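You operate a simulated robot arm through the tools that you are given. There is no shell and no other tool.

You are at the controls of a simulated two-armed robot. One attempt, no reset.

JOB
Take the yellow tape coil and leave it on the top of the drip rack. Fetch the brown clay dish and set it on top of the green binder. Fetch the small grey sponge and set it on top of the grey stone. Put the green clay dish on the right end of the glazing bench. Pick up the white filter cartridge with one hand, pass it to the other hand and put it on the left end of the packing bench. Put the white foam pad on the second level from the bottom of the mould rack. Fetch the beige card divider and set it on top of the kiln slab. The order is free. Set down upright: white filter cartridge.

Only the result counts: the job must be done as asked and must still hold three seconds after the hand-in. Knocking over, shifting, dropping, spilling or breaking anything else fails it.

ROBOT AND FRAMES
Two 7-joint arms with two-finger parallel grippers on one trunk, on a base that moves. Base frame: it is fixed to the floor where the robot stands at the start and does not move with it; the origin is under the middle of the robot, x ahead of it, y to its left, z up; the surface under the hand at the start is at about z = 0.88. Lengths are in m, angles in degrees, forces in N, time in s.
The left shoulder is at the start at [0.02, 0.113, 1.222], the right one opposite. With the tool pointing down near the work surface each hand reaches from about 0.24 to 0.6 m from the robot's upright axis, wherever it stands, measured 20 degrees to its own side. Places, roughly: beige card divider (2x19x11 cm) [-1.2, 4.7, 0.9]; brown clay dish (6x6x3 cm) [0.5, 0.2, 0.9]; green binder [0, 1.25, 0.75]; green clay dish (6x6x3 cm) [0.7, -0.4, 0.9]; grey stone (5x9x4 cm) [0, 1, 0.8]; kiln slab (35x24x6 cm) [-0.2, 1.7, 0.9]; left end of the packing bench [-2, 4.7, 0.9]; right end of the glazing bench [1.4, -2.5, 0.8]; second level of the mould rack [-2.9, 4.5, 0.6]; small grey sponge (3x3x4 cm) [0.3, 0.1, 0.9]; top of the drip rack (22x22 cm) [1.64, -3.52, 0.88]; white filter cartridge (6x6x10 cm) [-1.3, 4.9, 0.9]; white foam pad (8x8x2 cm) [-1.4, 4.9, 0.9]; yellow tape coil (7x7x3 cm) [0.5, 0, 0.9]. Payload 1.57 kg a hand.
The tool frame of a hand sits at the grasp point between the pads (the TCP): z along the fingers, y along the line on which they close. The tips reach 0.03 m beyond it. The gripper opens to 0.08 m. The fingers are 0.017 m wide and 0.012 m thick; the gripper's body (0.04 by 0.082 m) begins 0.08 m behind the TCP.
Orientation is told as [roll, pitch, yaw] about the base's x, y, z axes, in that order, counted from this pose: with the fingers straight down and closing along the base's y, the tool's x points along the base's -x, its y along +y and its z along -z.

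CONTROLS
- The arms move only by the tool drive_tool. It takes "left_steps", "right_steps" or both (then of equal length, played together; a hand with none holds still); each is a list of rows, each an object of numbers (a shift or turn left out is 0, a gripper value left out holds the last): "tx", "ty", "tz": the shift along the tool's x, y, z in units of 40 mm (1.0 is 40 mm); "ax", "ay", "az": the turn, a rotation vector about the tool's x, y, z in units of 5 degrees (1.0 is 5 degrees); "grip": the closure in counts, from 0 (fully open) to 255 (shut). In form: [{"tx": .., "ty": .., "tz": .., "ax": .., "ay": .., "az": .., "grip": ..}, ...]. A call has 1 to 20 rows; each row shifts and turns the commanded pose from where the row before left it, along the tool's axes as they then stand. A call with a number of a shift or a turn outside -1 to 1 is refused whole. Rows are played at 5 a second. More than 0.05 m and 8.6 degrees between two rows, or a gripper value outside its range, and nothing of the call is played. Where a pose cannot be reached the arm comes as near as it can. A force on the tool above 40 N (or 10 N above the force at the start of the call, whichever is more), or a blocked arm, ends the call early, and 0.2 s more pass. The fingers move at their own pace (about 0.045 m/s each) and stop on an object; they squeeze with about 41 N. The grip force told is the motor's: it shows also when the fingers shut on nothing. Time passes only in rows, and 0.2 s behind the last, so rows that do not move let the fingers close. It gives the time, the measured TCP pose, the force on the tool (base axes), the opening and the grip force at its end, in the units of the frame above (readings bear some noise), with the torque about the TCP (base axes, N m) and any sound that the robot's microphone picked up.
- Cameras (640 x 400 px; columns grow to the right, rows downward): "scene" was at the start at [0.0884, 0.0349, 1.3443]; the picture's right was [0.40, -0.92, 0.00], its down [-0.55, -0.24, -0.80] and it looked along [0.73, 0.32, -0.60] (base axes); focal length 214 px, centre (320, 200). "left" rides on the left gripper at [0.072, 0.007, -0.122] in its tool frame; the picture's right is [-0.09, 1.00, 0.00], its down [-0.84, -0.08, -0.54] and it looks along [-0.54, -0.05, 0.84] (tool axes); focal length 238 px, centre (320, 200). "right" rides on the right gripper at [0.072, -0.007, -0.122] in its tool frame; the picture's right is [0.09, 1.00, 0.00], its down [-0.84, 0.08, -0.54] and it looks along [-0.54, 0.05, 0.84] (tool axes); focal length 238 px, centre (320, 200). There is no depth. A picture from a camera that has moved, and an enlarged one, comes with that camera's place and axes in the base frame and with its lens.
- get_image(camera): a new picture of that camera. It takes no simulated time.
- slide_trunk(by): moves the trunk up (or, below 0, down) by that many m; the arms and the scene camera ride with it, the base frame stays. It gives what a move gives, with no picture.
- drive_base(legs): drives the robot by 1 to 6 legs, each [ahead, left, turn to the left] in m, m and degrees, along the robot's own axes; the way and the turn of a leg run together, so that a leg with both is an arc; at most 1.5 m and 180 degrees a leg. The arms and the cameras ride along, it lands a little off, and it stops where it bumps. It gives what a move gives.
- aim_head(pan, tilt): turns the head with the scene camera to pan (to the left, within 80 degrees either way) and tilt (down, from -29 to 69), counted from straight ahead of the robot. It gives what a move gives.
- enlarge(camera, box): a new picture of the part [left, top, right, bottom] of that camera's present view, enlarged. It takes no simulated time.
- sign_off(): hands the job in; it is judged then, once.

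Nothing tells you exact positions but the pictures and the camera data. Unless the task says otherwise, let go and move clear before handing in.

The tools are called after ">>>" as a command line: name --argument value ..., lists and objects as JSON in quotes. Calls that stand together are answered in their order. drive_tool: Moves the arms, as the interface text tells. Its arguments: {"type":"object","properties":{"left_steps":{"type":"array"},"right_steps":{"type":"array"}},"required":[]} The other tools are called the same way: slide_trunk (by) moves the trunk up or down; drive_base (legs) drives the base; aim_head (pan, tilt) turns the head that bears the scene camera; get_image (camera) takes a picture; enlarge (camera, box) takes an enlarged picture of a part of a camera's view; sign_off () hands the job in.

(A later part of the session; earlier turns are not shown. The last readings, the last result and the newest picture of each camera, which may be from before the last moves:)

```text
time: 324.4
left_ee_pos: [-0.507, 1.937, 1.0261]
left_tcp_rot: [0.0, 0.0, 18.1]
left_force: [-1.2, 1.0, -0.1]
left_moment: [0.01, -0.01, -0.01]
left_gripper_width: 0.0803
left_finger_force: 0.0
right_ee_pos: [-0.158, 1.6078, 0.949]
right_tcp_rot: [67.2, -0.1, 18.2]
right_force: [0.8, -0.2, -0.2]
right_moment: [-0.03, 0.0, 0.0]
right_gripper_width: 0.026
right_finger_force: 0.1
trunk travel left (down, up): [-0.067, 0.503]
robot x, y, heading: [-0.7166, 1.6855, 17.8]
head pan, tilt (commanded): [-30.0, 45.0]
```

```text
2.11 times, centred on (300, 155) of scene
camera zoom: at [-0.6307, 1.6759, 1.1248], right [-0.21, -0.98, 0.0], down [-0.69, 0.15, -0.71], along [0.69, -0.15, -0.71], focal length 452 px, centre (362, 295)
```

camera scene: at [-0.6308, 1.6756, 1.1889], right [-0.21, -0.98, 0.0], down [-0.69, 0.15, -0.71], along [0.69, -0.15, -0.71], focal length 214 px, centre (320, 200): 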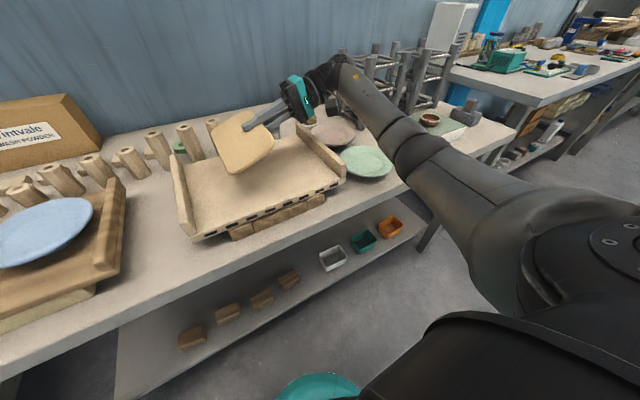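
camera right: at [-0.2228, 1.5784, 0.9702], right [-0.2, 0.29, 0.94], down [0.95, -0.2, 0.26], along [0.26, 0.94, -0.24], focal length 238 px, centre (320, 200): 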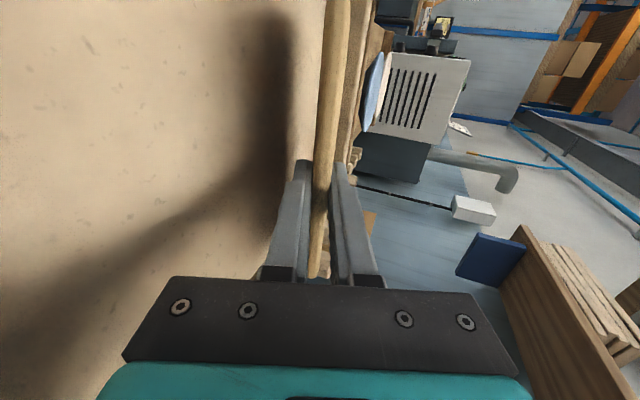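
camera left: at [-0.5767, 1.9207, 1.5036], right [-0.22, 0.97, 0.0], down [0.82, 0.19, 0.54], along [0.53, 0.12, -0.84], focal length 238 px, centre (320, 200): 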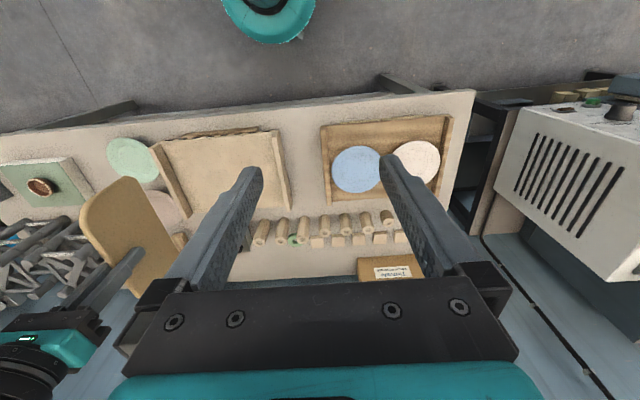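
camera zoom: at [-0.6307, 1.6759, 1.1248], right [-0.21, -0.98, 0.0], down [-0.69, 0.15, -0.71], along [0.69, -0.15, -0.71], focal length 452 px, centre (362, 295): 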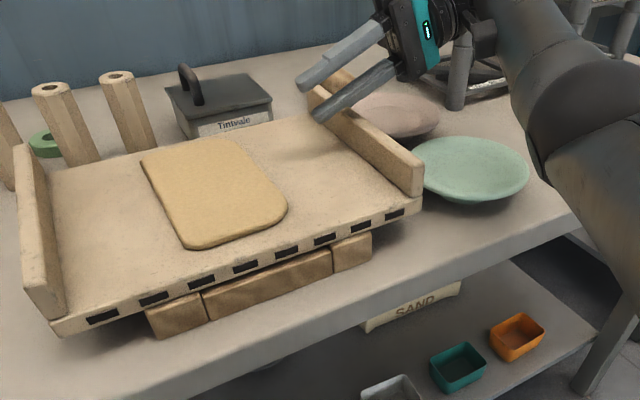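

The beige card lies flat on the slab. I raise straight up, then undo the lean in free space.

>>> slide_trunk --by 0.35

>>> drive_base --legs '[[-0.4, 0, 0]]'

>>> drive_tool --right_steps '[{"ax": 1, "grip": 0}, {"ax": 1}, {"ax": 1}, {"ax": 1}, {"ax": 1}, {"ax": 1}, {"ax": 1}, {"ax": 1}, {"ax": 1}, {"ax": 1}, {"ax": 1}, {"ax": 1}, {"ax": 1}, {"ax": 0.44}]'

>>> aim_head --pan -10 --tilt 35

>>> get_image --camera "scene"

```text
time: 327.8
left_ee_pos: [-0.5072, 1.9369, 1.3764]
left_tcp_rot: [0.0, -0.1, 18.3]
left_force: [0.4, -0.6, 0.7]
left_moment: [-0.01, -0.01, 0.0]
left_gripper_width: 0.08
left_finger_force: 0.1
right_ee_pos: [-0.1585, 1.6064, 1.2988]
right_tcp_rot: [67.2, -0.1, 18.2]
right_force: [0.3, 0.3, -0.4]
right_moment: [-0.03, -0.01, 0.0]
right_gripper_width: 0.0261
right_finger_force: 0.1
trunk travel left (down, up): [-0.417, 0.153]
robot x, y, heading: [-0.7182, 1.6911, 17.8]
head pan, tilt (commanded): [-30.0, 45.0]
```

```text
time: 330.3
left_ee_pos: [-0.8881, 1.8139, 1.3757]
left_tcp_rot: [0.2, -0.2, 18.3]
left_force: [0.1, 0.0, 0.3]
left_moment: [0.03, -0.04, -0.01]
left_gripper_width: 0.0802
left_finger_force: 0.0
right_ee_pos: [-0.5397, 1.4848, 1.2999]
right_tcp_rot: [67.2, -0.2, 18.1]
right_force: [0.4, 0.1, 0.3]
right_moment: [-0.01, -0.02, -0.01]
right_gripper_width: 0.026
right_finger_force: 0.2
trunk travel left (down, up): [-0.417, 0.153]
robot x, y, heading: [-1.0983, 1.5657, 17.9]
head pan, tilt (commanded): [-30.0, 45.0]
```

```text
time: 333.3
left_ee_pos: [-0.8873, 1.8133, 1.3747]
left_tcp_rot: [0.0, -0.2, 18.4]
left_force: [0.5, 0.2, 0.6]
left_moment: [0.01, -0.02, 0.0]
left_gripper_width: 0.0799
left_finger_force: 0.0
right_ee_pos: [-0.5388, 1.4859, 1.2991]
right_tcp_rot: [-0.2, -0.2, 18.1]
right_force: [-0.5, 0.5, -0.1]
right_moment: [-0.02, 0.03, 0.02]
right_gripper_width: 0.0797
right_finger_force: 0.1
trunk travel left (down, up): [-0.417, 0.153]
robot x, y, heading: [-1.0964, 1.5655, 17.9]
head pan, tilt (commanded): [-30.0, 45.0]
```

```text
time: 334.1
left_ee_pos: [-0.8873, 1.8133, 1.3757]
left_tcp_rot: [0.0, 0.1, 18.3]
left_force: [-0.1, 0.2, 0.6]
left_moment: [-0.02, -0.01, 0.0]
left_gripper_width: 0.0795
left_finger_force: 0.1
right_ee_pos: [-0.5381, 1.4856, 1.2994]
right_tcp_rot: [0.1, -0.1, 18.1]
right_force: [-0.7, 0.7, 0.1]
right_moment: [0.0, -0.01, 0.04]
right_gripper_width: 0.0801
right_finger_force: 0.0
trunk travel left (down, up): [-0.417, 0.153]
robot x, y, heading: [-1.0994, 1.564, 17.9]
head pan, tilt (commanded): [-10.0, 35.0]
```

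```text
taken
camera scene: at [-1.0034, 1.5817, 1.4896], right [0.14, -0.99, 0.0], down [-0.57, -0.08, -0.82], along [0.81, 0.11, -0.57], focal length 214 px, centre (320, 200)
```

scene: 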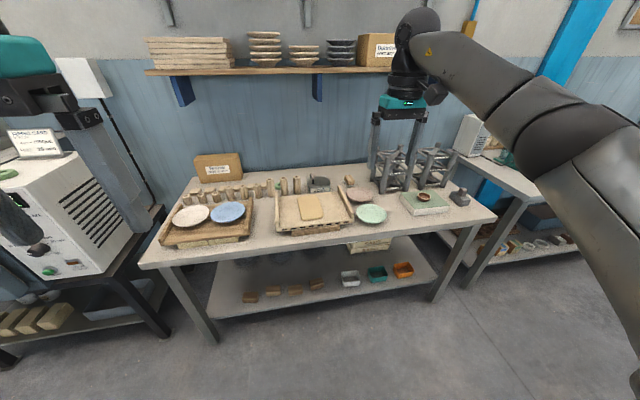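

All three items here are in place. Next I drive back to the first bench for the tape coil and green dish.

>>> drive_base --legs '[[0, -1.05, 0], [0, -1.02, 0], [0.45, 0, 0]]'

>>> aim_head --pan 0 --tilt 45

>>> get_image --camera "scene"

>>> get_image --camera "left"

>>> get_image --camera "right"

```text
time: 346.8
left_ee_pos: [0.184, -0.03, 1.376]
left_tcp_rot: [0.0, 0.0, 18.2]
left_force: [0.3, -0.2, 1.1]
left_moment: [0.02, 0.01, 0.01]
left_gripper_width: 0.0799
left_finger_force: 0.1
right_ee_pos: [0.5313, -0.3606, 1.2982]
right_tcp_rot: [0.0, -0.1, 17.9]
right_force: [0.8, 0.3, 0.5]
right_moment: [0.02, -0.01, 0.01]
right_gripper_width: 0.0798
right_finger_force: 0.0
trunk travel left (down, up): [-0.417, 0.153]
robot x, y, heading: [-0.03, -0.2768, 17.9]
head pan, tilt (commanded): [-10.0, 35.0]
```

```text
time: 347.5
left_ee_pos: [0.1835, -0.0311, 1.3768]
left_tcp_rot: [0.0, -0.1, 18.1]
left_force: [0.7, -0.5, -0.3]
left_moment: [0.0, 0.02, 0.02]
left_gripper_width: 0.0798
left_finger_force: 0.1
right_ee_pos: [0.5308, -0.3611, 1.2994]
right_tcp_rot: [-0.1, -0.2, 17.9]
right_force: [0.7, -0.6, 0.0]
right_moment: [-0.03, -0.03, -0.01]
right_gripper_width: 0.0799
right_finger_force: 0.1
trunk travel left (down, up): [-0.417, 0.153]
robot x, y, heading: [-0.0291, -0.2772, 17.8]
head pan, tilt (commanded): [0.0, 45.0]
```

```text
taken
camera scene: at [0.0567, -0.2497, 1.4749], right [0.3, -0.95, 0.0], down [-0.67, -0.22, -0.71], along [0.67, 0.22, -0.71], focal length 214 px, centre (320, 200)
```

scene: 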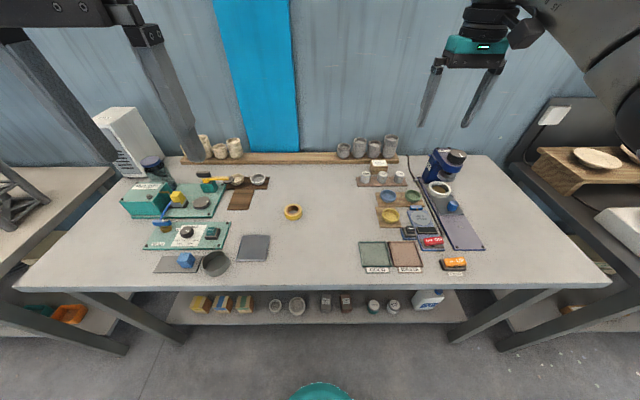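

```text
taken
camera left: at [0.1135, -0.0467, 1.4996], right [-0.22, 0.98, 0.0], down [0.82, 0.19, 0.54], along [0.53, 0.12, -0.84], focal length 238 px, centre (320, 200)
```

left: 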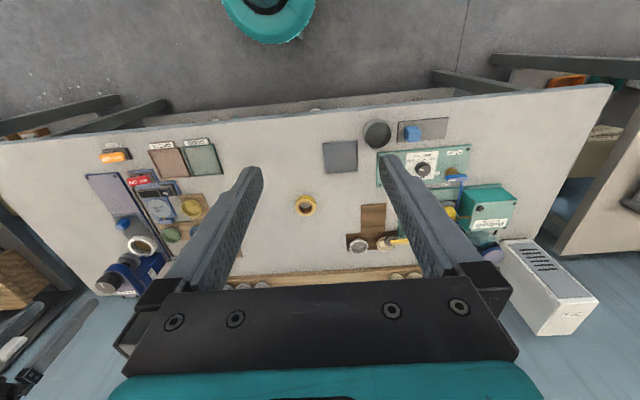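

```text
taken
camera right: at [0.4651, -0.3888, 1.4217], right [-0.39, 0.92, 0.0], down [0.77, 0.33, 0.54], along [0.5, 0.21, -0.84], focal length 238 px, centre (320, 200)
```

right: 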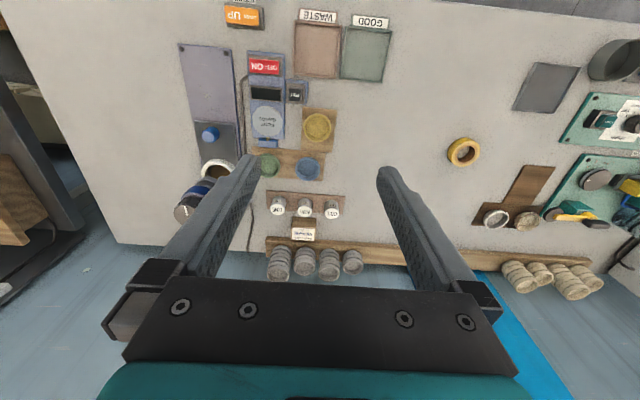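

>>> enlarge --camera "scene" --box '[260, 160, 480, 280]'

>>> enlarge --camera "right" --box '[230, 90, 500, 230]'

>>> enlarge --camera "left" --box '[250, 150, 370, 250]'

```text
2.91 times, centred on (370, 220) of scene
camera zoom: at [0.0567, -0.2497, 1.4749], right [0.3, -0.95, 0.0], down [-0.67, -0.22, -0.71], along [0.67, 0.22, -0.71], focal length 624 px, centre (174, 142)
```

zoom: 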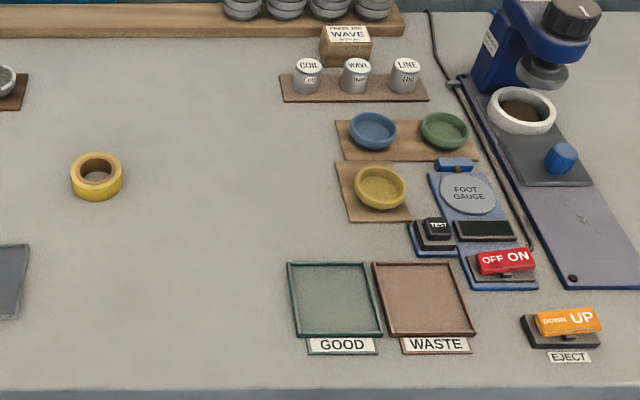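

```text
2.37 times, centred on (365, 160) of right
camera zoom: at [0.4651, -0.3888, 1.4217], right [-0.39, 0.92, 0.0], down [0.77, 0.33, 0.54], along [0.5, 0.21, -0.84], focal length 565 px, centre (213, 295)
```

zoom: 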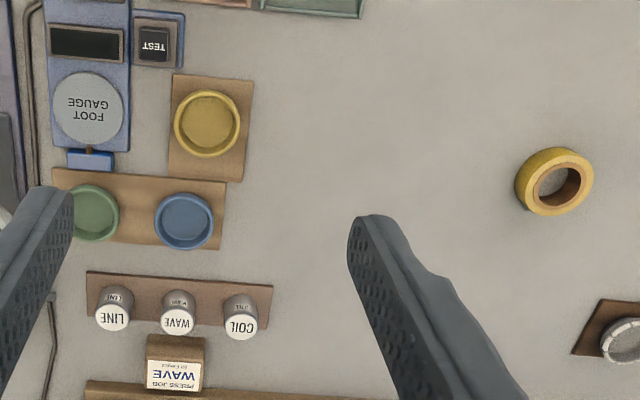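

```text
4.00 times, centred on (310, 200) of left
camera zoom: at [0.1135, -0.0467, 1.4996], right [-0.22, 0.98, 0.0], down [0.82, 0.19, 0.54], along [0.53, 0.12, -0.84], focal length 953 px, centre (360, 200)
```

zoom: 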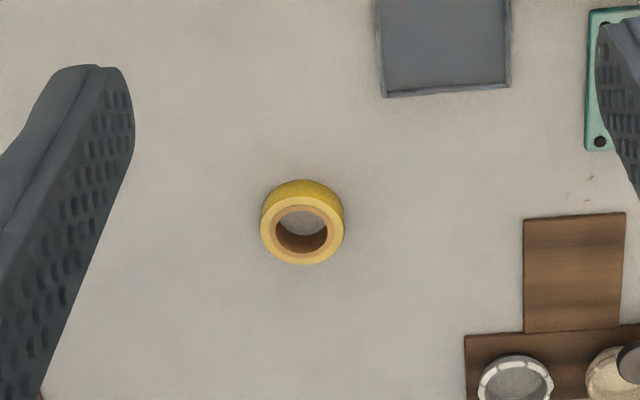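

The tape coil is at about [0.522, -0.001] and the green dish at about [0.724, -0.404]. I move the base closer, bring the left hand over the coil and lower.

>>> drive_base --legs '[[0.15, -0.05, 0]]'

>>> drive_tool --left_steps '[{"tx": -0.7, "ty": -0.1, "tz": 0.65}, {"tx": -0.7, "ty": -0.1, "tz": 0.65}, {"tx": -0.7, "ty": -0.1, "tz": 0.65}, {"tx": -0.7, "ty": -0.1, "tz": 0.65}, {"tx": -0.7, "ty": -0.1, "tz": 0.65}, {"tx": -0.7, "ty": -0.1, "tz": 0.65}, {"tz": 0.65}]' --right_steps '[{"tz": -0.5}, {"tz": -0.5}, {"tz": -0.5}, {}, {}, {}, {}]'

>>> get_image --camera "left"

```text
time: 348.9
left_ee_pos: [0.3397, -0.0322, 1.3755]
left_tcp_rot: [0.1, 0.0, 18.2]
left_force: [-0.1, -0.6, -0.8]
left_moment: [-0.01, 0.03, -0.03]
left_gripper_width: 0.0799
left_finger_force: 0.2
right_ee_pos: [0.6876, -0.3624, 1.2985]
right_tcp_rot: [0.1, -0.1, 18.0]
right_force: [0.7, 0.1, -0.6]
right_moment: [0.0, 0.06, 0.01]
right_gripper_width: 0.0799
right_finger_force: 0.2
trunk travel left (down, up): [-0.417, 0.153]
robot x, y, heading: [0.1271, -0.2801, 17.8]
head pan, tilt (commanded): [0.0, 45.0]
```

```text
time: 350.5
left_ee_pos: [0.5057, -0.0033, 1.1941]
left_tcp_rot: [0.1, 0.0, 18.2]
left_force: [-0.4, 0.1, 0.8]
left_moment: [0.04, -0.03, 0.02]
left_gripper_width: 0.0802
left_finger_force: 0.0
right_ee_pos: [0.686, -0.3629, 1.359]
right_tcp_rot: [0.0, -0.2, 18.0]
right_force: [-1.2, 0.7, 0.4]
right_moment: [-0.03, -0.03, -0.02]
right_gripper_width: 0.0802
right_finger_force: 0.0
trunk travel left (down, up): [-0.417, 0.153]
robot x, y, heading: [0.1237, -0.2773, 17.8]
head pan, tilt (commanded): [0.0, 45.0]
```

```text
taken
camera left: at [0.4353, -0.0184, 1.3176], right [-0.22, 0.97, 0.0], down [0.82, 0.19, 0.54], along [0.53, 0.12, -0.84], focal length 238 px, centre (320, 200)
```

left: 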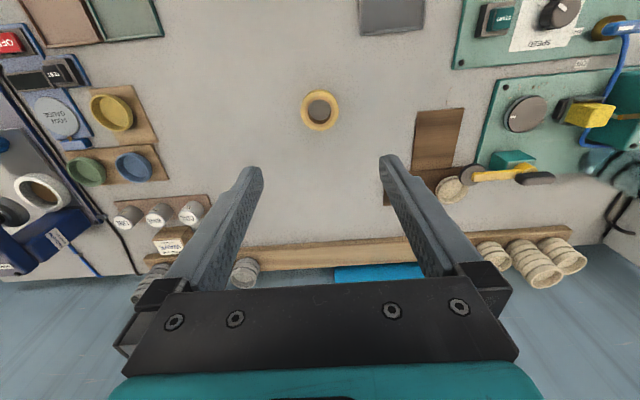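

>>> drive_tool --left_steps '[{"tx": -0.39, "ty": -0.07}]'

>>> slide_trunk --by -0.22

>>> get_image --camera "left"

>>> enlarge --camera "left" --box '[230, 90, 410, 230]'

```text
time: 350.9
left_ee_pos: [0.5222, -0.0, 1.1954]
left_tcp_rot: [0.0, -0.2, 18.0]
left_force: [-0.5, 0.6, -0.2]
left_moment: [-0.03, -0.02, -0.02]
left_gripper_width: 0.0802
left_finger_force: 0.1
right_ee_pos: [0.6874, -0.3628, 1.3596]
right_tcp_rot: [0.0, 0.0, 18.0]
right_force: [-0.6, 0.6, -0.3]
right_moment: [0.01, 0.03, -0.04]
right_gripper_width: 0.08
right_finger_force: 0.0
trunk travel left (down, up): [-0.417, 0.153]
robot x, y, heading: [0.1261, -0.2795, 17.7]
head pan, tilt (commanded): [0.0, 45.0]
```

```text
time: 353.2
left_ee_pos: [0.5211, -0.0006, 0.9742]
left_tcp_rot: [0.0, -0.1, 18.2]
left_force: [-0.8, -0.3, -0.2]
left_moment: [0.0, 0.0, 0.0]
left_gripper_width: 0.0801
left_finger_force: 0.2
right_ee_pos: [0.6875, -0.3619, 1.1386]
right_tcp_rot: [-0.1, -0.2, 17.9]
right_force: [-0.3, 0.5, 0.2]
right_moment: [-0.01, 0.04, 0.0]
right_gripper_width: 0.0802
right_finger_force: 0.0
trunk travel left (down, up): [-0.197, 0.373]
robot x, y, heading: [0.1275, -0.2793, 17.6]
head pan, tilt (commanded): [0.0, 45.0]
```

```text
taken
camera left: at [0.4511, -0.0169, 1.0982], right [-0.22, 0.97, 0.0], down [0.82, 0.19, 0.54], along [0.53, 0.12, -0.84], focal length 238 px, centre (320, 200)
```

left: 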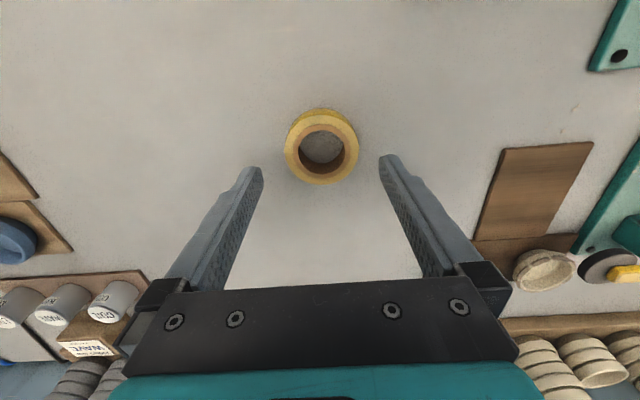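

```text
2.86 times, centred on (320, 160) of left
camera zoom: at [0.4511, -0.0169, 1.0982], right [-0.22, 0.97, 0.0], down [0.82, 0.19, 0.54], along [0.53, 0.12, -0.84], focal length 681 px, centre (320, 314)
```

zoom: 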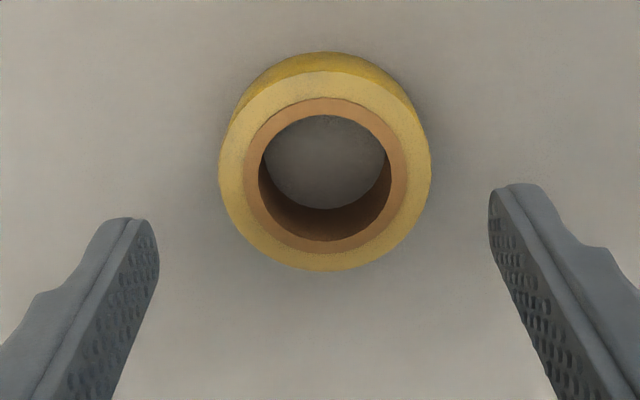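

Centred over the coil. I lower with the trunk and grip it.

>>> slide_trunk --by -0.055

>>> drive_tool --left_steps '[{"grip": 255}, {"grip": 255}, {"grip": 255}, {"grip": 255}]'

>>> slide_trunk --by 0.03

>>> get_image --camera "left"

```text
time: 354.2
left_ee_pos: [0.5216, -0.0009, 0.9204]
left_tcp_rot: [0.0, 0.0, 18.2]
left_force: [-0.6, -0.3, 0.3]
left_moment: [0.0, 0.02, -0.03]
left_gripper_width: 0.0798
left_finger_force: 0.2
right_ee_pos: [0.6875, -0.3626, 1.0843]
right_tcp_rot: [0.0, -0.3, 18.0]
right_force: [-0.8, -0.1, -0.3]
right_moment: [0.0, -0.02, -0.02]
right_gripper_width: 0.08
right_finger_force: 0.0
trunk travel left (down, up): [-0.142, 0.428]
robot x, y, heading: [0.1284, -0.2828, 17.7]
head pan, tilt (commanded): [0.0, 45.0]
```

```text
time: 355.2
left_ee_pos: [0.5207, -0.0007, 0.9195]
left_tcp_rot: [0.0, -0.1, 18.1]
left_force: [0.5, 0.1, 0.8]
left_moment: [0.1, 0.02, -0.01]
left_gripper_width: 0.0624
left_finger_force: 40.1
right_ee_pos: [0.6864, -0.3634, 1.0845]
right_tcp_rot: [0.0, -0.1, 17.9]
right_force: [-0.4, 0.3, 0.3]
right_moment: [0.01, 0.0, -0.02]
right_gripper_width: 0.0801
right_finger_force: 0.0
trunk travel left (down, up): [-0.142, 0.428]
robot x, y, heading: [0.1277, -0.2819, 17.8]
head pan, tilt (commanded): [0.0, 45.0]
```

```text
time: 355.9
left_ee_pos: [0.5216, -0.0004, 0.9487]
left_tcp_rot: [0.0, -0.1, 18.1]
left_force: [-0.1, 0.8, -0.4]
left_moment: [0.0, -0.03, 0.03]
left_gripper_width: 0.0621
left_finger_force: 41.4
right_ee_pos: [0.6877, -0.3634, 1.1136]
right_tcp_rot: [0.1, -0.2, 18.0]
right_force: [0.4, 0.4, -0.7]
right_moment: [-0.01, 0.03, 0.0]
right_gripper_width: 0.0799
right_finger_force: 0.1
trunk travel left (down, up): [-0.172, 0.398]
robot x, y, heading: [0.1266, -0.2834, 18.0]
head pan, tilt (commanded): [0.0, 45.0]
```

```text
taken
camera left: at [0.4513, -0.0168, 1.073], right [-0.22, 0.97, 0.0], down [0.82, 0.19, 0.54], along [0.53, 0.12, -0.84], focal length 238 px, centre (320, 200)
```

left: 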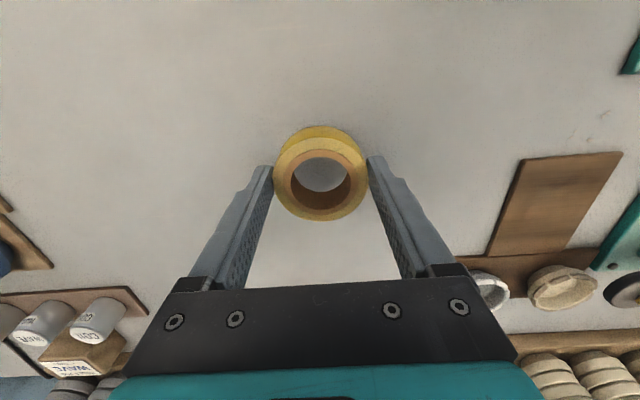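

The coil is held. I raise the left hand and pull it in, then shift the base right for the green dish.

>>> drive_tool --left_steps '[{"tz": -0.3}, {"tz": -0.5}, {"tz": -0.5}, {"tz": -0.6}, {"tz": -0.6}, {"tz": -0.6}, {"tz": -0.6}, {"tx": 0.4, "ty": 0.3}, {"tx": 0.5, "ty": 0.4}, {"tx": 0.5, "ty": 0.4}, {"tx": 0.4, "ty": 0.3}]'

>>> drive_base --legs '[[0.02, -0.16, 0]]'

>>> get_image --camera "right"

>>> enlarge --camera "right" --box '[230, 100, 410, 240]'

>>> get_image --camera "scene"

```text
time: 358.4
left_ee_pos: [0.4269, 0.032, 1.0955]
left_tcp_rot: [-0.1, 0.0, 18.1]
left_force: [0.3, 0.3, -0.3]
left_moment: [0.01, -0.02, 0.02]
left_gripper_width: 0.0624
left_finger_force: 40.9
left hand out of reach, approached as far as the arm can: row 7
right_ee_pos: [0.6869, -0.3624, 1.1141]
right_tcp_rot: [0.0, -0.1, 18.0]
right_force: [0.0, -0.3, -0.5]
right_moment: [-0.01, -0.01, 0.0]
right_gripper_width: 0.0801
right_finger_force: 0.1
trunk travel left (down, up): [-0.172, 0.398]
robot x, y, heading: [0.1268, -0.2801, 17.8]
head pan, tilt (commanded): [0.0, 45.0]
```

```text
time: 359.8
left_ee_pos: [0.4967, -0.1145, 1.0954]
left_tcp_rot: [0.0, -0.1, 18.0]
left_force: [0.3, -0.5, 0.1]
left_moment: [0.03, 0.0, 0.01]
left_gripper_width: 0.0623
left_finger_force: 41.7
right_ee_pos: [0.7559, -0.5084, 1.1138]
right_tcp_rot: [0.1, -0.1, 18.0]
right_force: [0.2, -0.2, -0.7]
right_moment: [0.0, 0.03, 0.01]
right_gripper_width: 0.0799
right_finger_force: 0.1
trunk travel left (down, up): [-0.172, 0.398]
robot x, y, heading: [0.1974, -0.4293, 17.8]
head pan, tilt (commanded): [0.0, 45.0]
```

```text
taken
camera right: at [0.6898, -0.5376, 1.236], right [-0.4, 0.92, 0.0], down [0.77, 0.33, 0.54], along [0.5, 0.21, -0.84], focal length 238 px, centre (320, 200)
```

right: 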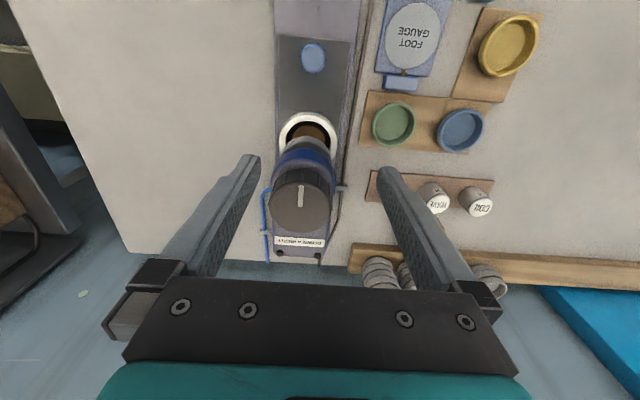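

```text
2.86 times, centred on (320, 170) of right
camera zoom: at [0.6898, -0.5376, 1.236], right [-0.4, 0.92, 0.0], down [0.77, 0.33, 0.54], along [0.5, 0.21, -0.84], focal length 681 px, centre (320, 286)
```

zoom: 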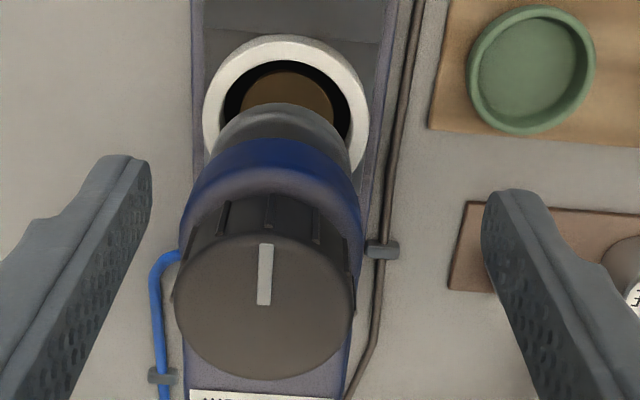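

```text
taken
camera scene: at [0.2809, -0.3984, 1.2298], right [0.31, -0.95, 0.0], down [-0.67, -0.22, -0.71], along [0.67, 0.22, -0.71], focal length 214 px, centre (320, 200)
```

scene: 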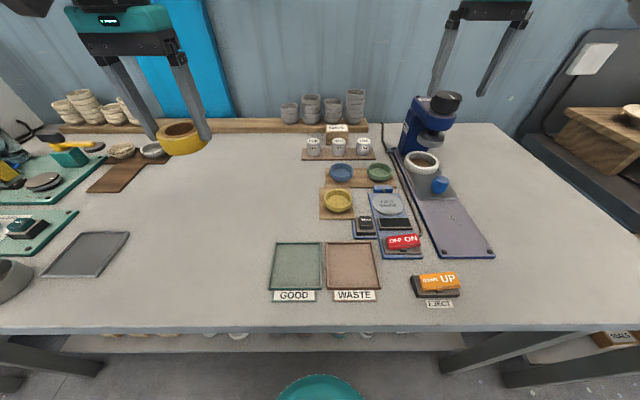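

I see the green dish left of the blue grinder. I move the right hand over the dish (about [0.726, -0.407]).

>>> drive_tool --right_steps '[{"ty": 0.66, "tx": -0.02}, {"ty": 0.66, "tx": -0.02}, {"ty": 0.66, "tx": -0.02}, {"ty": 0.66, "tx": -0.01}]'

>>> get_image --camera "right"

>>> enlarge --camera "right" --box '[230, 80, 410, 220]'

```text
time: 360.8
left_ee_pos: [0.4965, -0.1116, 1.0954]
left_tcp_rot: [0.0, -0.2, 18.2]
left_force: [0.3, 0.0, -0.9]
left_moment: [-0.01, 0.0, 0.01]
left_gripper_width: 0.0622
left_finger_force: 40.7
right_ee_pos: [0.7248, -0.4077, 1.115]
right_tcp_rot: [-0.2, -0.2, 17.9]
right_force: [0.0, -0.4, -0.9]
right_moment: [-0.03, 0.03, 0.03]
right_gripper_width: 0.0802
right_finger_force: 0.0
trunk travel left (down, up): [-0.172, 0.398]
robot x, y, heading: [0.1923, -0.4241, 17.7]
head pan, tilt (commanded): [0.0, 45.0]
```

```text
taken
camera right: at [0.6592, -0.436, 1.2366], right [-0.4, 0.92, 0.0], down [0.77, 0.33, 0.54], along [0.5, 0.21, -0.84], focal length 238 px, centre (320, 200)
```

right: 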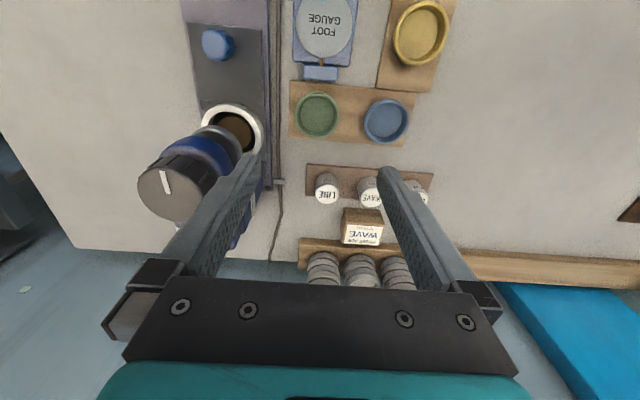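

```text
2.86 times, centred on (320, 150) of right
camera zoom: at [0.6592, -0.436, 1.2366], right [-0.4, 0.92, 0.0], down [0.77, 0.33, 0.54], along [0.5, 0.21, -0.84], focal length 681 px, centre (320, 343)
```

zoom: 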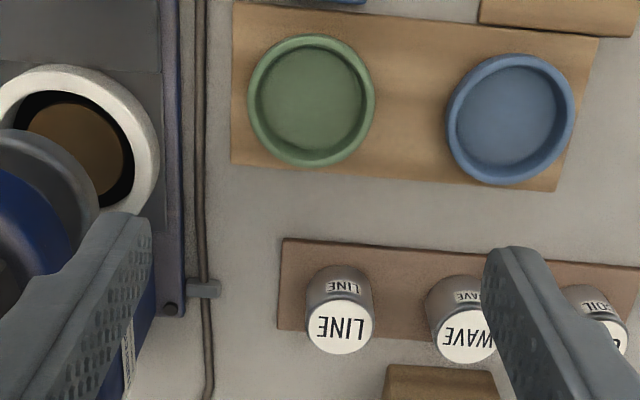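

Dish centre is about [0.733, -0.410] with rim near z 0.906; the white bowl on its right leaves about 1.4 cm for the finger. I narrow the opening slightly, align and lower.

>>> drive_tool --right_steps '[{"tx": -0.18, "ty": -0.11, "grip": 22}, {}]'

>>> slide_trunk --by -0.1

>>> drive_tool --right_steps '[{"tz": 0.5}, {"tz": 0.5}, {"tz": 0.4}]'

>>> get_image --camera "right"

>>> enlarge --camera "right" --box '[210, 80, 430, 240]'

```text
time: 361.4
left_ee_pos: [0.4965, -0.1146, 1.0959]
left_tcp_rot: [0.1, 0.0, 18.0]
left_force: [-0.6, -0.1, -0.7]
left_moment: [-0.02, 0.0, -0.01]
left_gripper_width: 0.062
left_finger_force: 41.4
right_ee_pos: [0.733, -0.4102, 1.1139]
right_tcp_rot: [-0.1, -0.1, 17.9]
right_force: [0.1, 0.6, 0.5]
right_moment: [0.01, 0.02, -0.02]
right_gripper_width: 0.0732
right_finger_force: 0.0
trunk travel left (down, up): [-0.172, 0.398]
robot x, y, heading: [0.1948, -0.4276, 17.8]
head pan, tilt (commanded): [0.0, 45.0]
```

```text
time: 362.7
left_ee_pos: [0.4959, -0.1136, 0.9954]
left_tcp_rot: [-0.1, -0.1, 18.1]
left_force: [0.4, -0.5, 0.2]
left_moment: [-0.02, 0.01, -0.01]
left_gripper_width: 0.0625
left_finger_force: 41.3
right_ee_pos: [0.734, -0.4096, 1.0148]
right_tcp_rot: [0.0, -0.1, 18.0]
right_force: [-0.2, 0.7, 0.5]
right_moment: [-0.02, -0.02, -0.02]
right_gripper_width: 0.0732
right_finger_force: 0.1
trunk travel left (down, up): [-0.072, 0.498]
robot x, y, heading: [0.195, -0.4248, 17.9]
head pan, tilt (commanded): [0.0, 45.0]
```

```text
time: 363.5
left_ee_pos: [0.4959, -0.1142, 0.9959]
left_tcp_rot: [0.0, 0.0, 18.0]
left_force: [0.4, 0.2, -0.6]
left_moment: [-0.03, -0.02, 0.0]
left_gripper_width: 0.0624
left_finger_force: 40.7
right_ee_pos: [0.7334, -0.4095, 0.9581]
right_tcp_rot: [-0.2, -0.2, 18.0]
right_force: [0.2, 0.2, -0.4]
right_moment: [-0.02, 0.0, 0.0]
right_gripper_width: 0.0729
right_finger_force: 0.1
trunk travel left (down, up): [-0.072, 0.498]
robot x, y, heading: [0.1885, -0.4263, 17.6]
head pan, tilt (commanded): [0.0, 45.0]
```

```text
taken
camera right: at [0.668, -0.4383, 1.0801], right [-0.39, 0.92, 0.0], down [0.77, 0.33, 0.54], along [0.5, 0.21, -0.84], focal length 238 px, centre (320, 200)
```

right: 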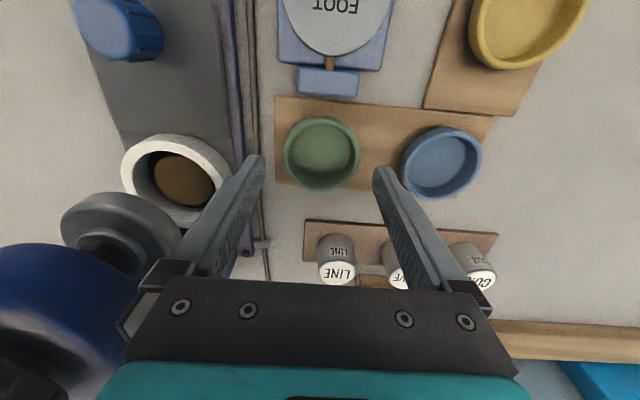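

```text
2.50 times, centred on (320, 160) of right
camera zoom: at [0.668, -0.4383, 1.0801], right [-0.39, 0.92, 0.0], down [0.77, 0.33, 0.54], along [0.5, 0.21, -0.84], focal length 596 px, centre (320, 300)
```

zoom: 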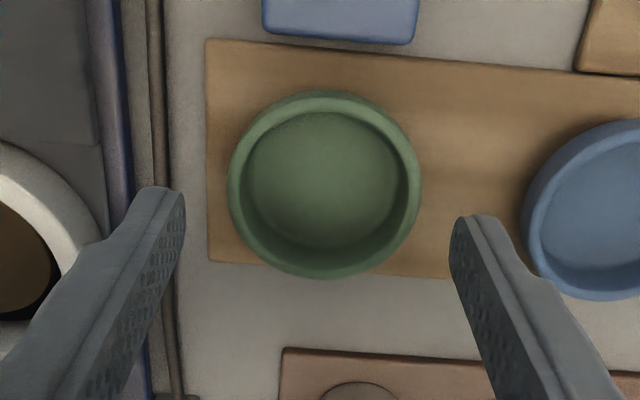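

Aligned. I lower around the dish, close, and lift slowly.

>>> drive_tool --right_steps '[{"tz": 0.5}, {"tz": 0.45}, {"grip": 255}, {"grip": 255}, {"grip": 255}, {"grip": 255}]'

>>> drive_tool --right_steps '[{"tz": -0.1}, {"tz": -0.1}, {"tz": -0.15}, {"tz": -0.15}]'

>>> get_image --camera "right"

```text
time: 364.9
left_ee_pos: [0.4962, -0.1135, 0.9962]
left_tcp_rot: [0.0, -0.2, 18.1]
left_force: [0.1, 0.1, -0.7]
left_moment: [0.0, 0.01, -0.02]
left_gripper_width: 0.0624
left_finger_force: 41.0
right_ee_pos: [0.7332, -0.4104, 0.9204]
right_tcp_rot: [0.0, -0.2, 18.0]
right_force: [-0.4, 1.0, -0.1]
right_moment: [0.02, 0.02, 0.0]
right_gripper_width: 0.0584
right_finger_force: 40.4
trunk travel left (down, up): [-0.072, 0.498]
robot x, y, heading: [0.1943, -0.4234, 17.8]
head pan, tilt (commanded): [0.0, 45.0]
```

```text
time: 365.9
left_ee_pos: [0.4965, -0.1141, 0.9953]
left_tcp_rot: [-0.1, -0.1, 18.2]
left_force: [0.7, -0.3, -0.7]
left_moment: [0.0, -0.01, -0.01]
left_gripper_width: 0.0622
left_finger_force: 40.9
right_ee_pos: [0.7331, -0.4093, 0.9417]
right_tcp_rot: [0.0, -0.1, 18.1]
right_force: [0.2, -0.8, -0.7]
right_moment: [0.01, 0.02, 0.0]
right_gripper_width: 0.0584
right_finger_force: 41.0
trunk travel left (down, up): [-0.072, 0.498]
robot x, y, heading: [0.1941, -0.4263, 17.8]
head pan, tilt (commanded): [0.0, 45.0]
```

```text
taken
camera right: at [0.6682, -0.438, 1.0629], right [-0.4, 0.92, 0.0], down [0.77, 0.33, 0.54], along [0.5, 0.21, -0.84], focal length 238 px, centre (320, 200)
```

right: 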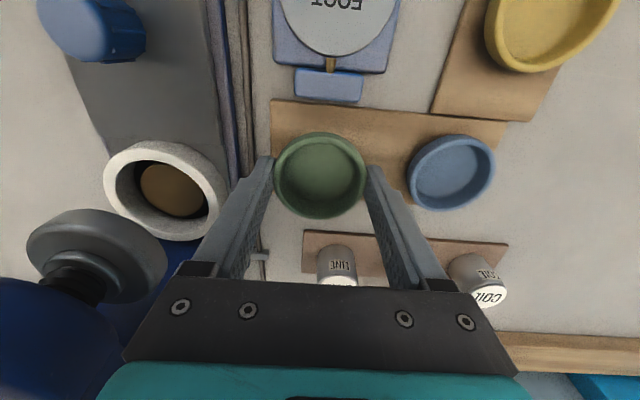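

The green dish is held. I raise everything with the trunk and back away from the bench.

>>> slide_trunk --by 0.3

>>> drive_base --legs '[[-0.45, 0, 0]]'

>>> aim_head --pan -60 --tilt 20

>>> get_image --camera "scene"

>>> get_image --camera "right"

```text
time: 368.9
left_ee_pos: [0.4952, -0.1135, 1.296]
left_tcp_rot: [-0.1, -0.1, 18.1]
left_force: [-0.1, 0.2, -0.7]
left_moment: [-0.01, -0.01, -0.01]
left_gripper_width: 0.0624
left_finger_force: 41.2
right_ee_pos: [0.7338, -0.4106, 1.239]
right_tcp_rot: [0.0, -0.1, 18.0]
right_force: [-0.2, 0.0, 0.0]
right_moment: [-0.02, -0.02, 0.0]
right_gripper_width: 0.0583
right_finger_force: 41.1
trunk travel left (down, up): [-0.372, 0.198]
robot x, y, heading: [0.1936, -0.4246, 17.7]
head pan, tilt (commanded): [0.0, 45.0]
```

```text
time: 371.6
left_ee_pos: [0.0651, -0.2513, 1.2956]
left_tcp_rot: [0.0, -0.1, 18.5]
left_force: [0.1, -0.7, 0.1]
left_moment: [0.0, -0.02, -0.02]
left_gripper_width: 0.0623
left_finger_force: 41.4
right_ee_pos: [0.3062, -0.5453, 1.2409]
right_tcp_rot: [0.0, -0.2, 18.4]
right_force: [-0.6, 1.0, 0.2]
right_moment: [-0.01, -0.05, 0.02]
right_gripper_width: 0.0582
right_finger_force: 41.0
trunk travel left (down, up): [-0.372, 0.198]
robot x, y, heading: [-0.2354, -0.5648, 18.2]
head pan, tilt (commanded): [0.0, 45.0]
```

```text
time: 372.9
left_ee_pos: [0.0668, -0.2516, 1.2948]
left_tcp_rot: [0.0, -0.1, 18.5]
left_force: [0.0, 0.1, 0.2]
left_moment: [0.0, -0.01, 0.0]
left_gripper_width: 0.0622
left_finger_force: 41.4
right_ee_pos: [0.3059, -0.5455, 1.24]
right_tcp_rot: [0.0, -0.1, 18.3]
right_force: [-0.6, -0.1, -0.6]
right_moment: [0.02, 0.02, -0.02]
right_gripper_width: 0.0585
right_finger_force: 40.9
trunk travel left (down, up): [-0.372, 0.198]
robot x, y, heading: [-0.2351, -0.5674, 18.3]
head pan, tilt (commanded): [-60.0, 20.0]
```

```text
taken
camera scene: at [-0.1551, -0.6237, 1.4685], right [-0.67, -0.75, 0.0], down [-0.26, 0.23, -0.94], along [0.7, -0.63, -0.34], focal length 214 px, centre (320, 200)
```

scene: 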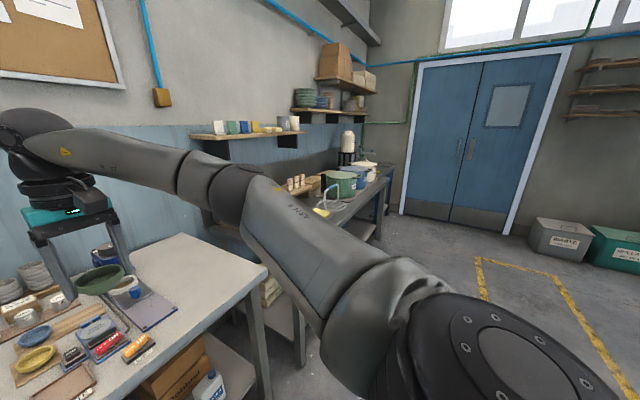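

```text
taken
camera right: at [0.2406, -0.5742, 1.3627], right [-0.4, 0.92, 0.0], down [0.77, 0.34, 0.54], along [0.5, 0.22, -0.84], focal length 238 px, centre (320, 200)
```

right: 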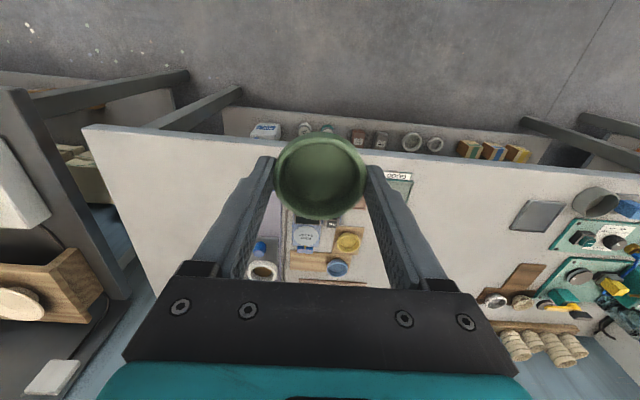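

Both items are secured. I strafe right along the benches toward the glazing bench and look.

>>> drive_base --legs '[[0, -1.0, 0], [0, -1.0, 0]]'

>>> aim_head --pan -15 --tilt 35

>>> get_image --camera "scene"

>>> aim_head --pan -55 --tilt 30

>>> get_image --camera "scene"

```text
time: 382.9
left_ee_pos: [0.6973, -2.1621, 1.2948]
left_tcp_rot: [-0.1, 0.0, 18.1]
left_force: [-0.2, -0.1, -0.9]
left_moment: [-0.01, 0.01, 0.01]
left_gripper_width: 0.0618
left_finger_force: 41.2
right_ee_pos: [0.9347, -2.4583, 1.2402]
right_tcp_rot: [0.0, -0.2, 18.0]
right_force: [-0.4, -0.1, -0.7]
right_moment: [0.01, -0.02, 0.01]
right_gripper_width: 0.0585
right_finger_force: 41.5
trunk travel left (down, up): [-0.372, 0.198]
robot x, y, heading: [0.3953, -2.4716, 17.7]
head pan, tilt (commanded): [-60.0, 20.0]
```

```text
time: 384.1
left_ee_pos: [0.6981, -2.1612, 1.2951]
left_tcp_rot: [0.1, 0.1, 18.0]
left_force: [-1.2, -0.2, -0.6]
left_moment: [-0.04, 0.01, 0.01]
left_gripper_width: 0.0618
left_finger_force: 40.8
right_ee_pos: [0.934, -2.4582, 1.2402]
right_tcp_rot: [0.0, -0.1, 18.0]
right_force: [0.3, 0.4, 0.4]
right_moment: [-0.01, 0.0, -0.01]
right_gripper_width: 0.0581
right_finger_force: 41.3
trunk travel left (down, up): [-0.372, 0.198]
robot x, y, heading: [0.3929, -2.4738, 17.9]
head pan, tilt (commanded): [-15.0, 35.0]
```

```text
taken
camera scene: at [0.4921, -2.4654, 1.4447], right [0.05, -1.0, 0.0], down [-0.57, -0.03, -0.82], along [0.82, 0.04, -0.57], focal length 214 px, centre (320, 200)
```

scene: 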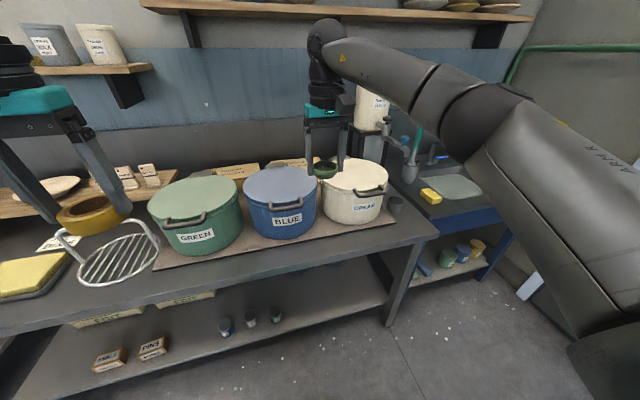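

```text
time: 385.1
left_ee_pos: [0.698, -2.1604, 1.2954]
left_tcp_rot: [0.1, 0.1, 18.1]
left_force: [-0.1, 0.3, 0.2]
left_moment: [-0.03, 0.01, 0.01]
left_gripper_width: 0.0617
left_finger_force: 41.1
right_ee_pos: [0.9359, -2.4582, 1.2404]
right_tcp_rot: [-0.1, -0.1, 17.9]
right_force: [0.2, 0.1, -0.5]
right_moment: [0.02, -0.01, 0.02]
right_gripper_width: 0.0581
right_finger_force: 40.8
trunk travel left (down, up): [-0.372, 0.198]
robot x, y, heading: [0.3966, -2.4707, 17.6]
head pan, tilt (commanded): [-55.0, 30.0]
```

```text
taken
camera scene: at [0.4761, -2.5242, 1.4524], right [-0.61, -0.8, 0.0], down [-0.4, 0.3, -0.87], along [0.69, -0.52, -0.5], focal length 214 px, centre (320, 200)
```

scene: 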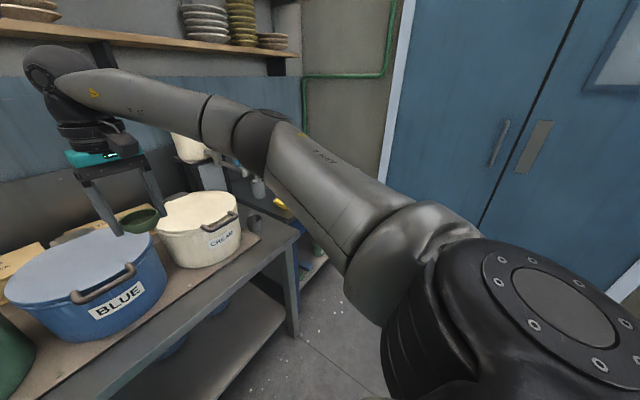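

>>> aim_head --pan -20 --tilt 35

>>> enlarge --camera "scene" --box '[230, 90, 450, 290]'

>>> get_image --camera "right"

>>> get_image --camera "left"

```text
time: 386.1
left_ee_pos: [0.6982, -2.1611, 1.2955]
left_tcp_rot: [0.1, 0.1, 18.0]
left_force: [0.9, -0.5, -0.7]
left_moment: [-0.01, -0.03, 0.0]
left_gripper_width: 0.0618
left_finger_force: 40.6
right_ee_pos: [0.9349, -2.4575, 1.2401]
right_tcp_rot: [0.0, -0.2, 18.0]
right_force: [-0.5, 0.2, -0.6]
right_moment: [0.01, 0.0, -0.02]
right_gripper_width: 0.0583
right_finger_force: 41.2
trunk travel left (down, up): [-0.372, 0.198]
robot x, y, heading: [0.3949, -2.4744, 17.6]
head pan, tilt (commanded): [-20.0, 35.0]
```

```text
2.00 times, centred on (340, 190) of scene
camera zoom: at [0.4921, -2.4731, 1.4446], right [-0.04, -1.0, 0.0], down [-0.57, 0.02, -0.82], along [0.82, -0.03, -0.57], focal length 429 px, centre (280, 220)
```

zoom: 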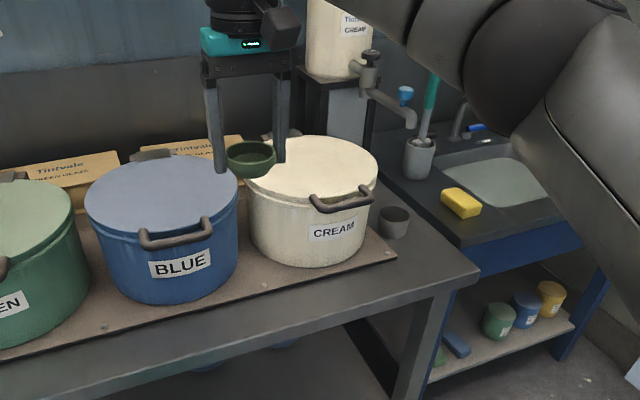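

```text
taken
camera right: at [0.869, -2.4861, 1.3627], right [-0.39, 0.92, 0.0], down [0.77, 0.33, 0.54], along [0.5, 0.21, -0.84], focal length 238 px, centre (320, 200)
```

right: 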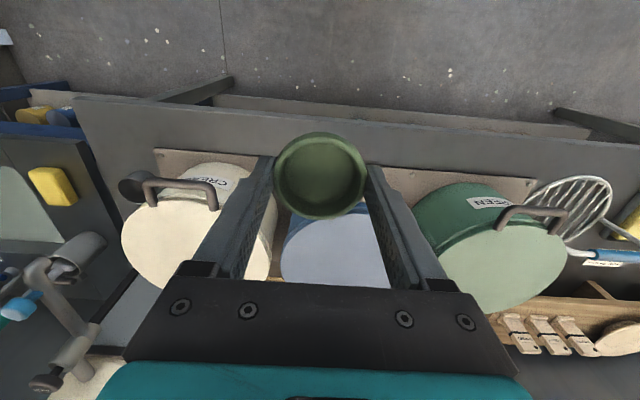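

```text
taken
camera left: at [0.6278, -2.1772, 1.4187], right [-0.22, 0.98, 0.0], down [0.82, 0.19, 0.54], along [0.53, 0.12, -0.84], focal length 238 px, centre (320, 200)
```

left: 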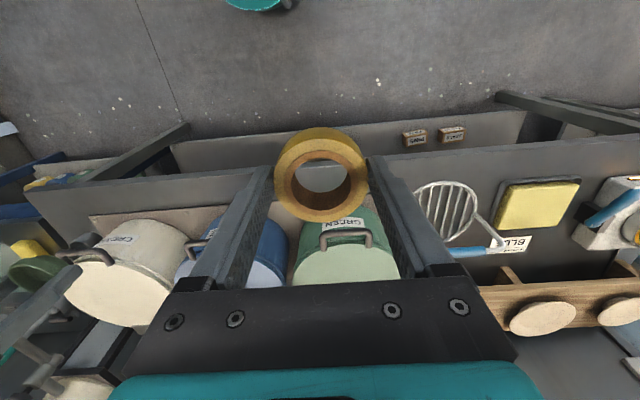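

The right third of the glazing bench has a free front-right corner beside the CREAM bucket (bench top z≈0.84). I move so the dish comes over that spot.

>>> drive_base --legs '[[0, -0.413, 0.3], [0.133, 0, 0]]'

>>> aim_head --pan -15 --tilt 50

>>> get_image --camera "scene"

>>> get_image --camera "right"

```text
time: 389.6
left_ee_pos: [0.95, -2.5114, 1.2956]
left_tcp_rot: [0.0, 0.0, 18.3]
left_force: [0.2, -0.2, -1.1]
left_moment: [0.0, 0.01, 0.0]
left_gripper_width: 0.0617
left_finger_force: 40.9
right_ee_pos: [1.1889, -2.807, 1.2391]
right_tcp_rot: [-0.1, -0.1, 18.2]
right_force: [0.3, 0.5, -0.5]
right_moment: [-0.02, 0.02, -0.01]
right_gripper_width: 0.0582
right_finger_force: 40.8
trunk travel left (down, up): [-0.372, 0.198]
robot x, y, heading: [0.6496, -2.8217, 18.2]
head pan, tilt (commanded): [-20.0, 35.0]
```

```text
time: 390.4
left_ee_pos: [0.9489, -2.5112, 1.2953]
left_tcp_rot: [-0.1, -0.1, 18.3]
left_force: [0.5, -0.7, -0.7]
left_moment: [-0.03, 0.02, 0.01]
left_gripper_width: 0.0618
left_finger_force: 40.9
right_ee_pos: [1.1869, -2.8064, 1.2402]
right_tcp_rot: [0.0, -0.2, 18.3]
right_force: [-0.2, 0.3, -0.1]
right_moment: [-0.02, 0.03, 0.02]
right_gripper_width: 0.0585
right_finger_force: 40.9
trunk travel left (down, up): [-0.372, 0.198]
robot x, y, heading: [0.6506, -2.8232, 17.9]
head pan, tilt (commanded): [-15.0, 50.0]
```

```text
taken
camera scene: at [0.7338, -2.8172, 1.423], right [0.05, -1.0, 0.0], down [-0.76, -0.04, -0.64], along [0.64, 0.03, -0.77], focal length 214 px, centre (320, 200)
```

scene: 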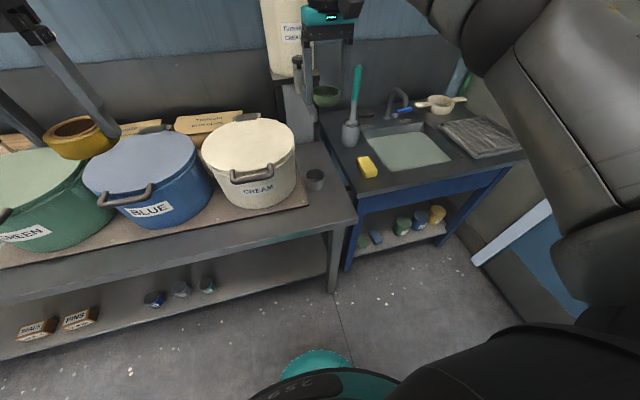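

```text
taken
camera right: at [1.1218, -2.8351, 1.3629], right [-0.4, 0.92, 0.0], down [0.77, 0.33, 0.54], along [0.5, 0.22, -0.84], focal length 238 px, centre (320, 200)
```

right: 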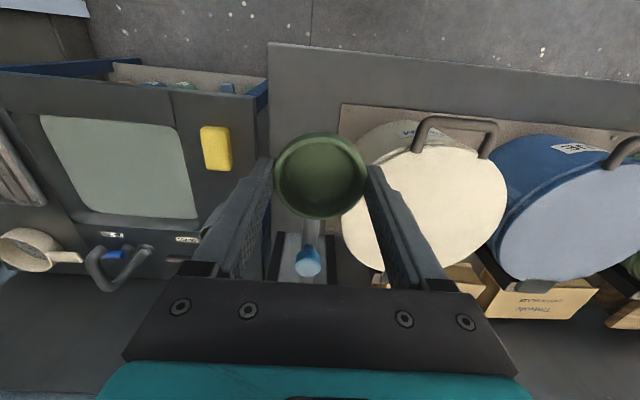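

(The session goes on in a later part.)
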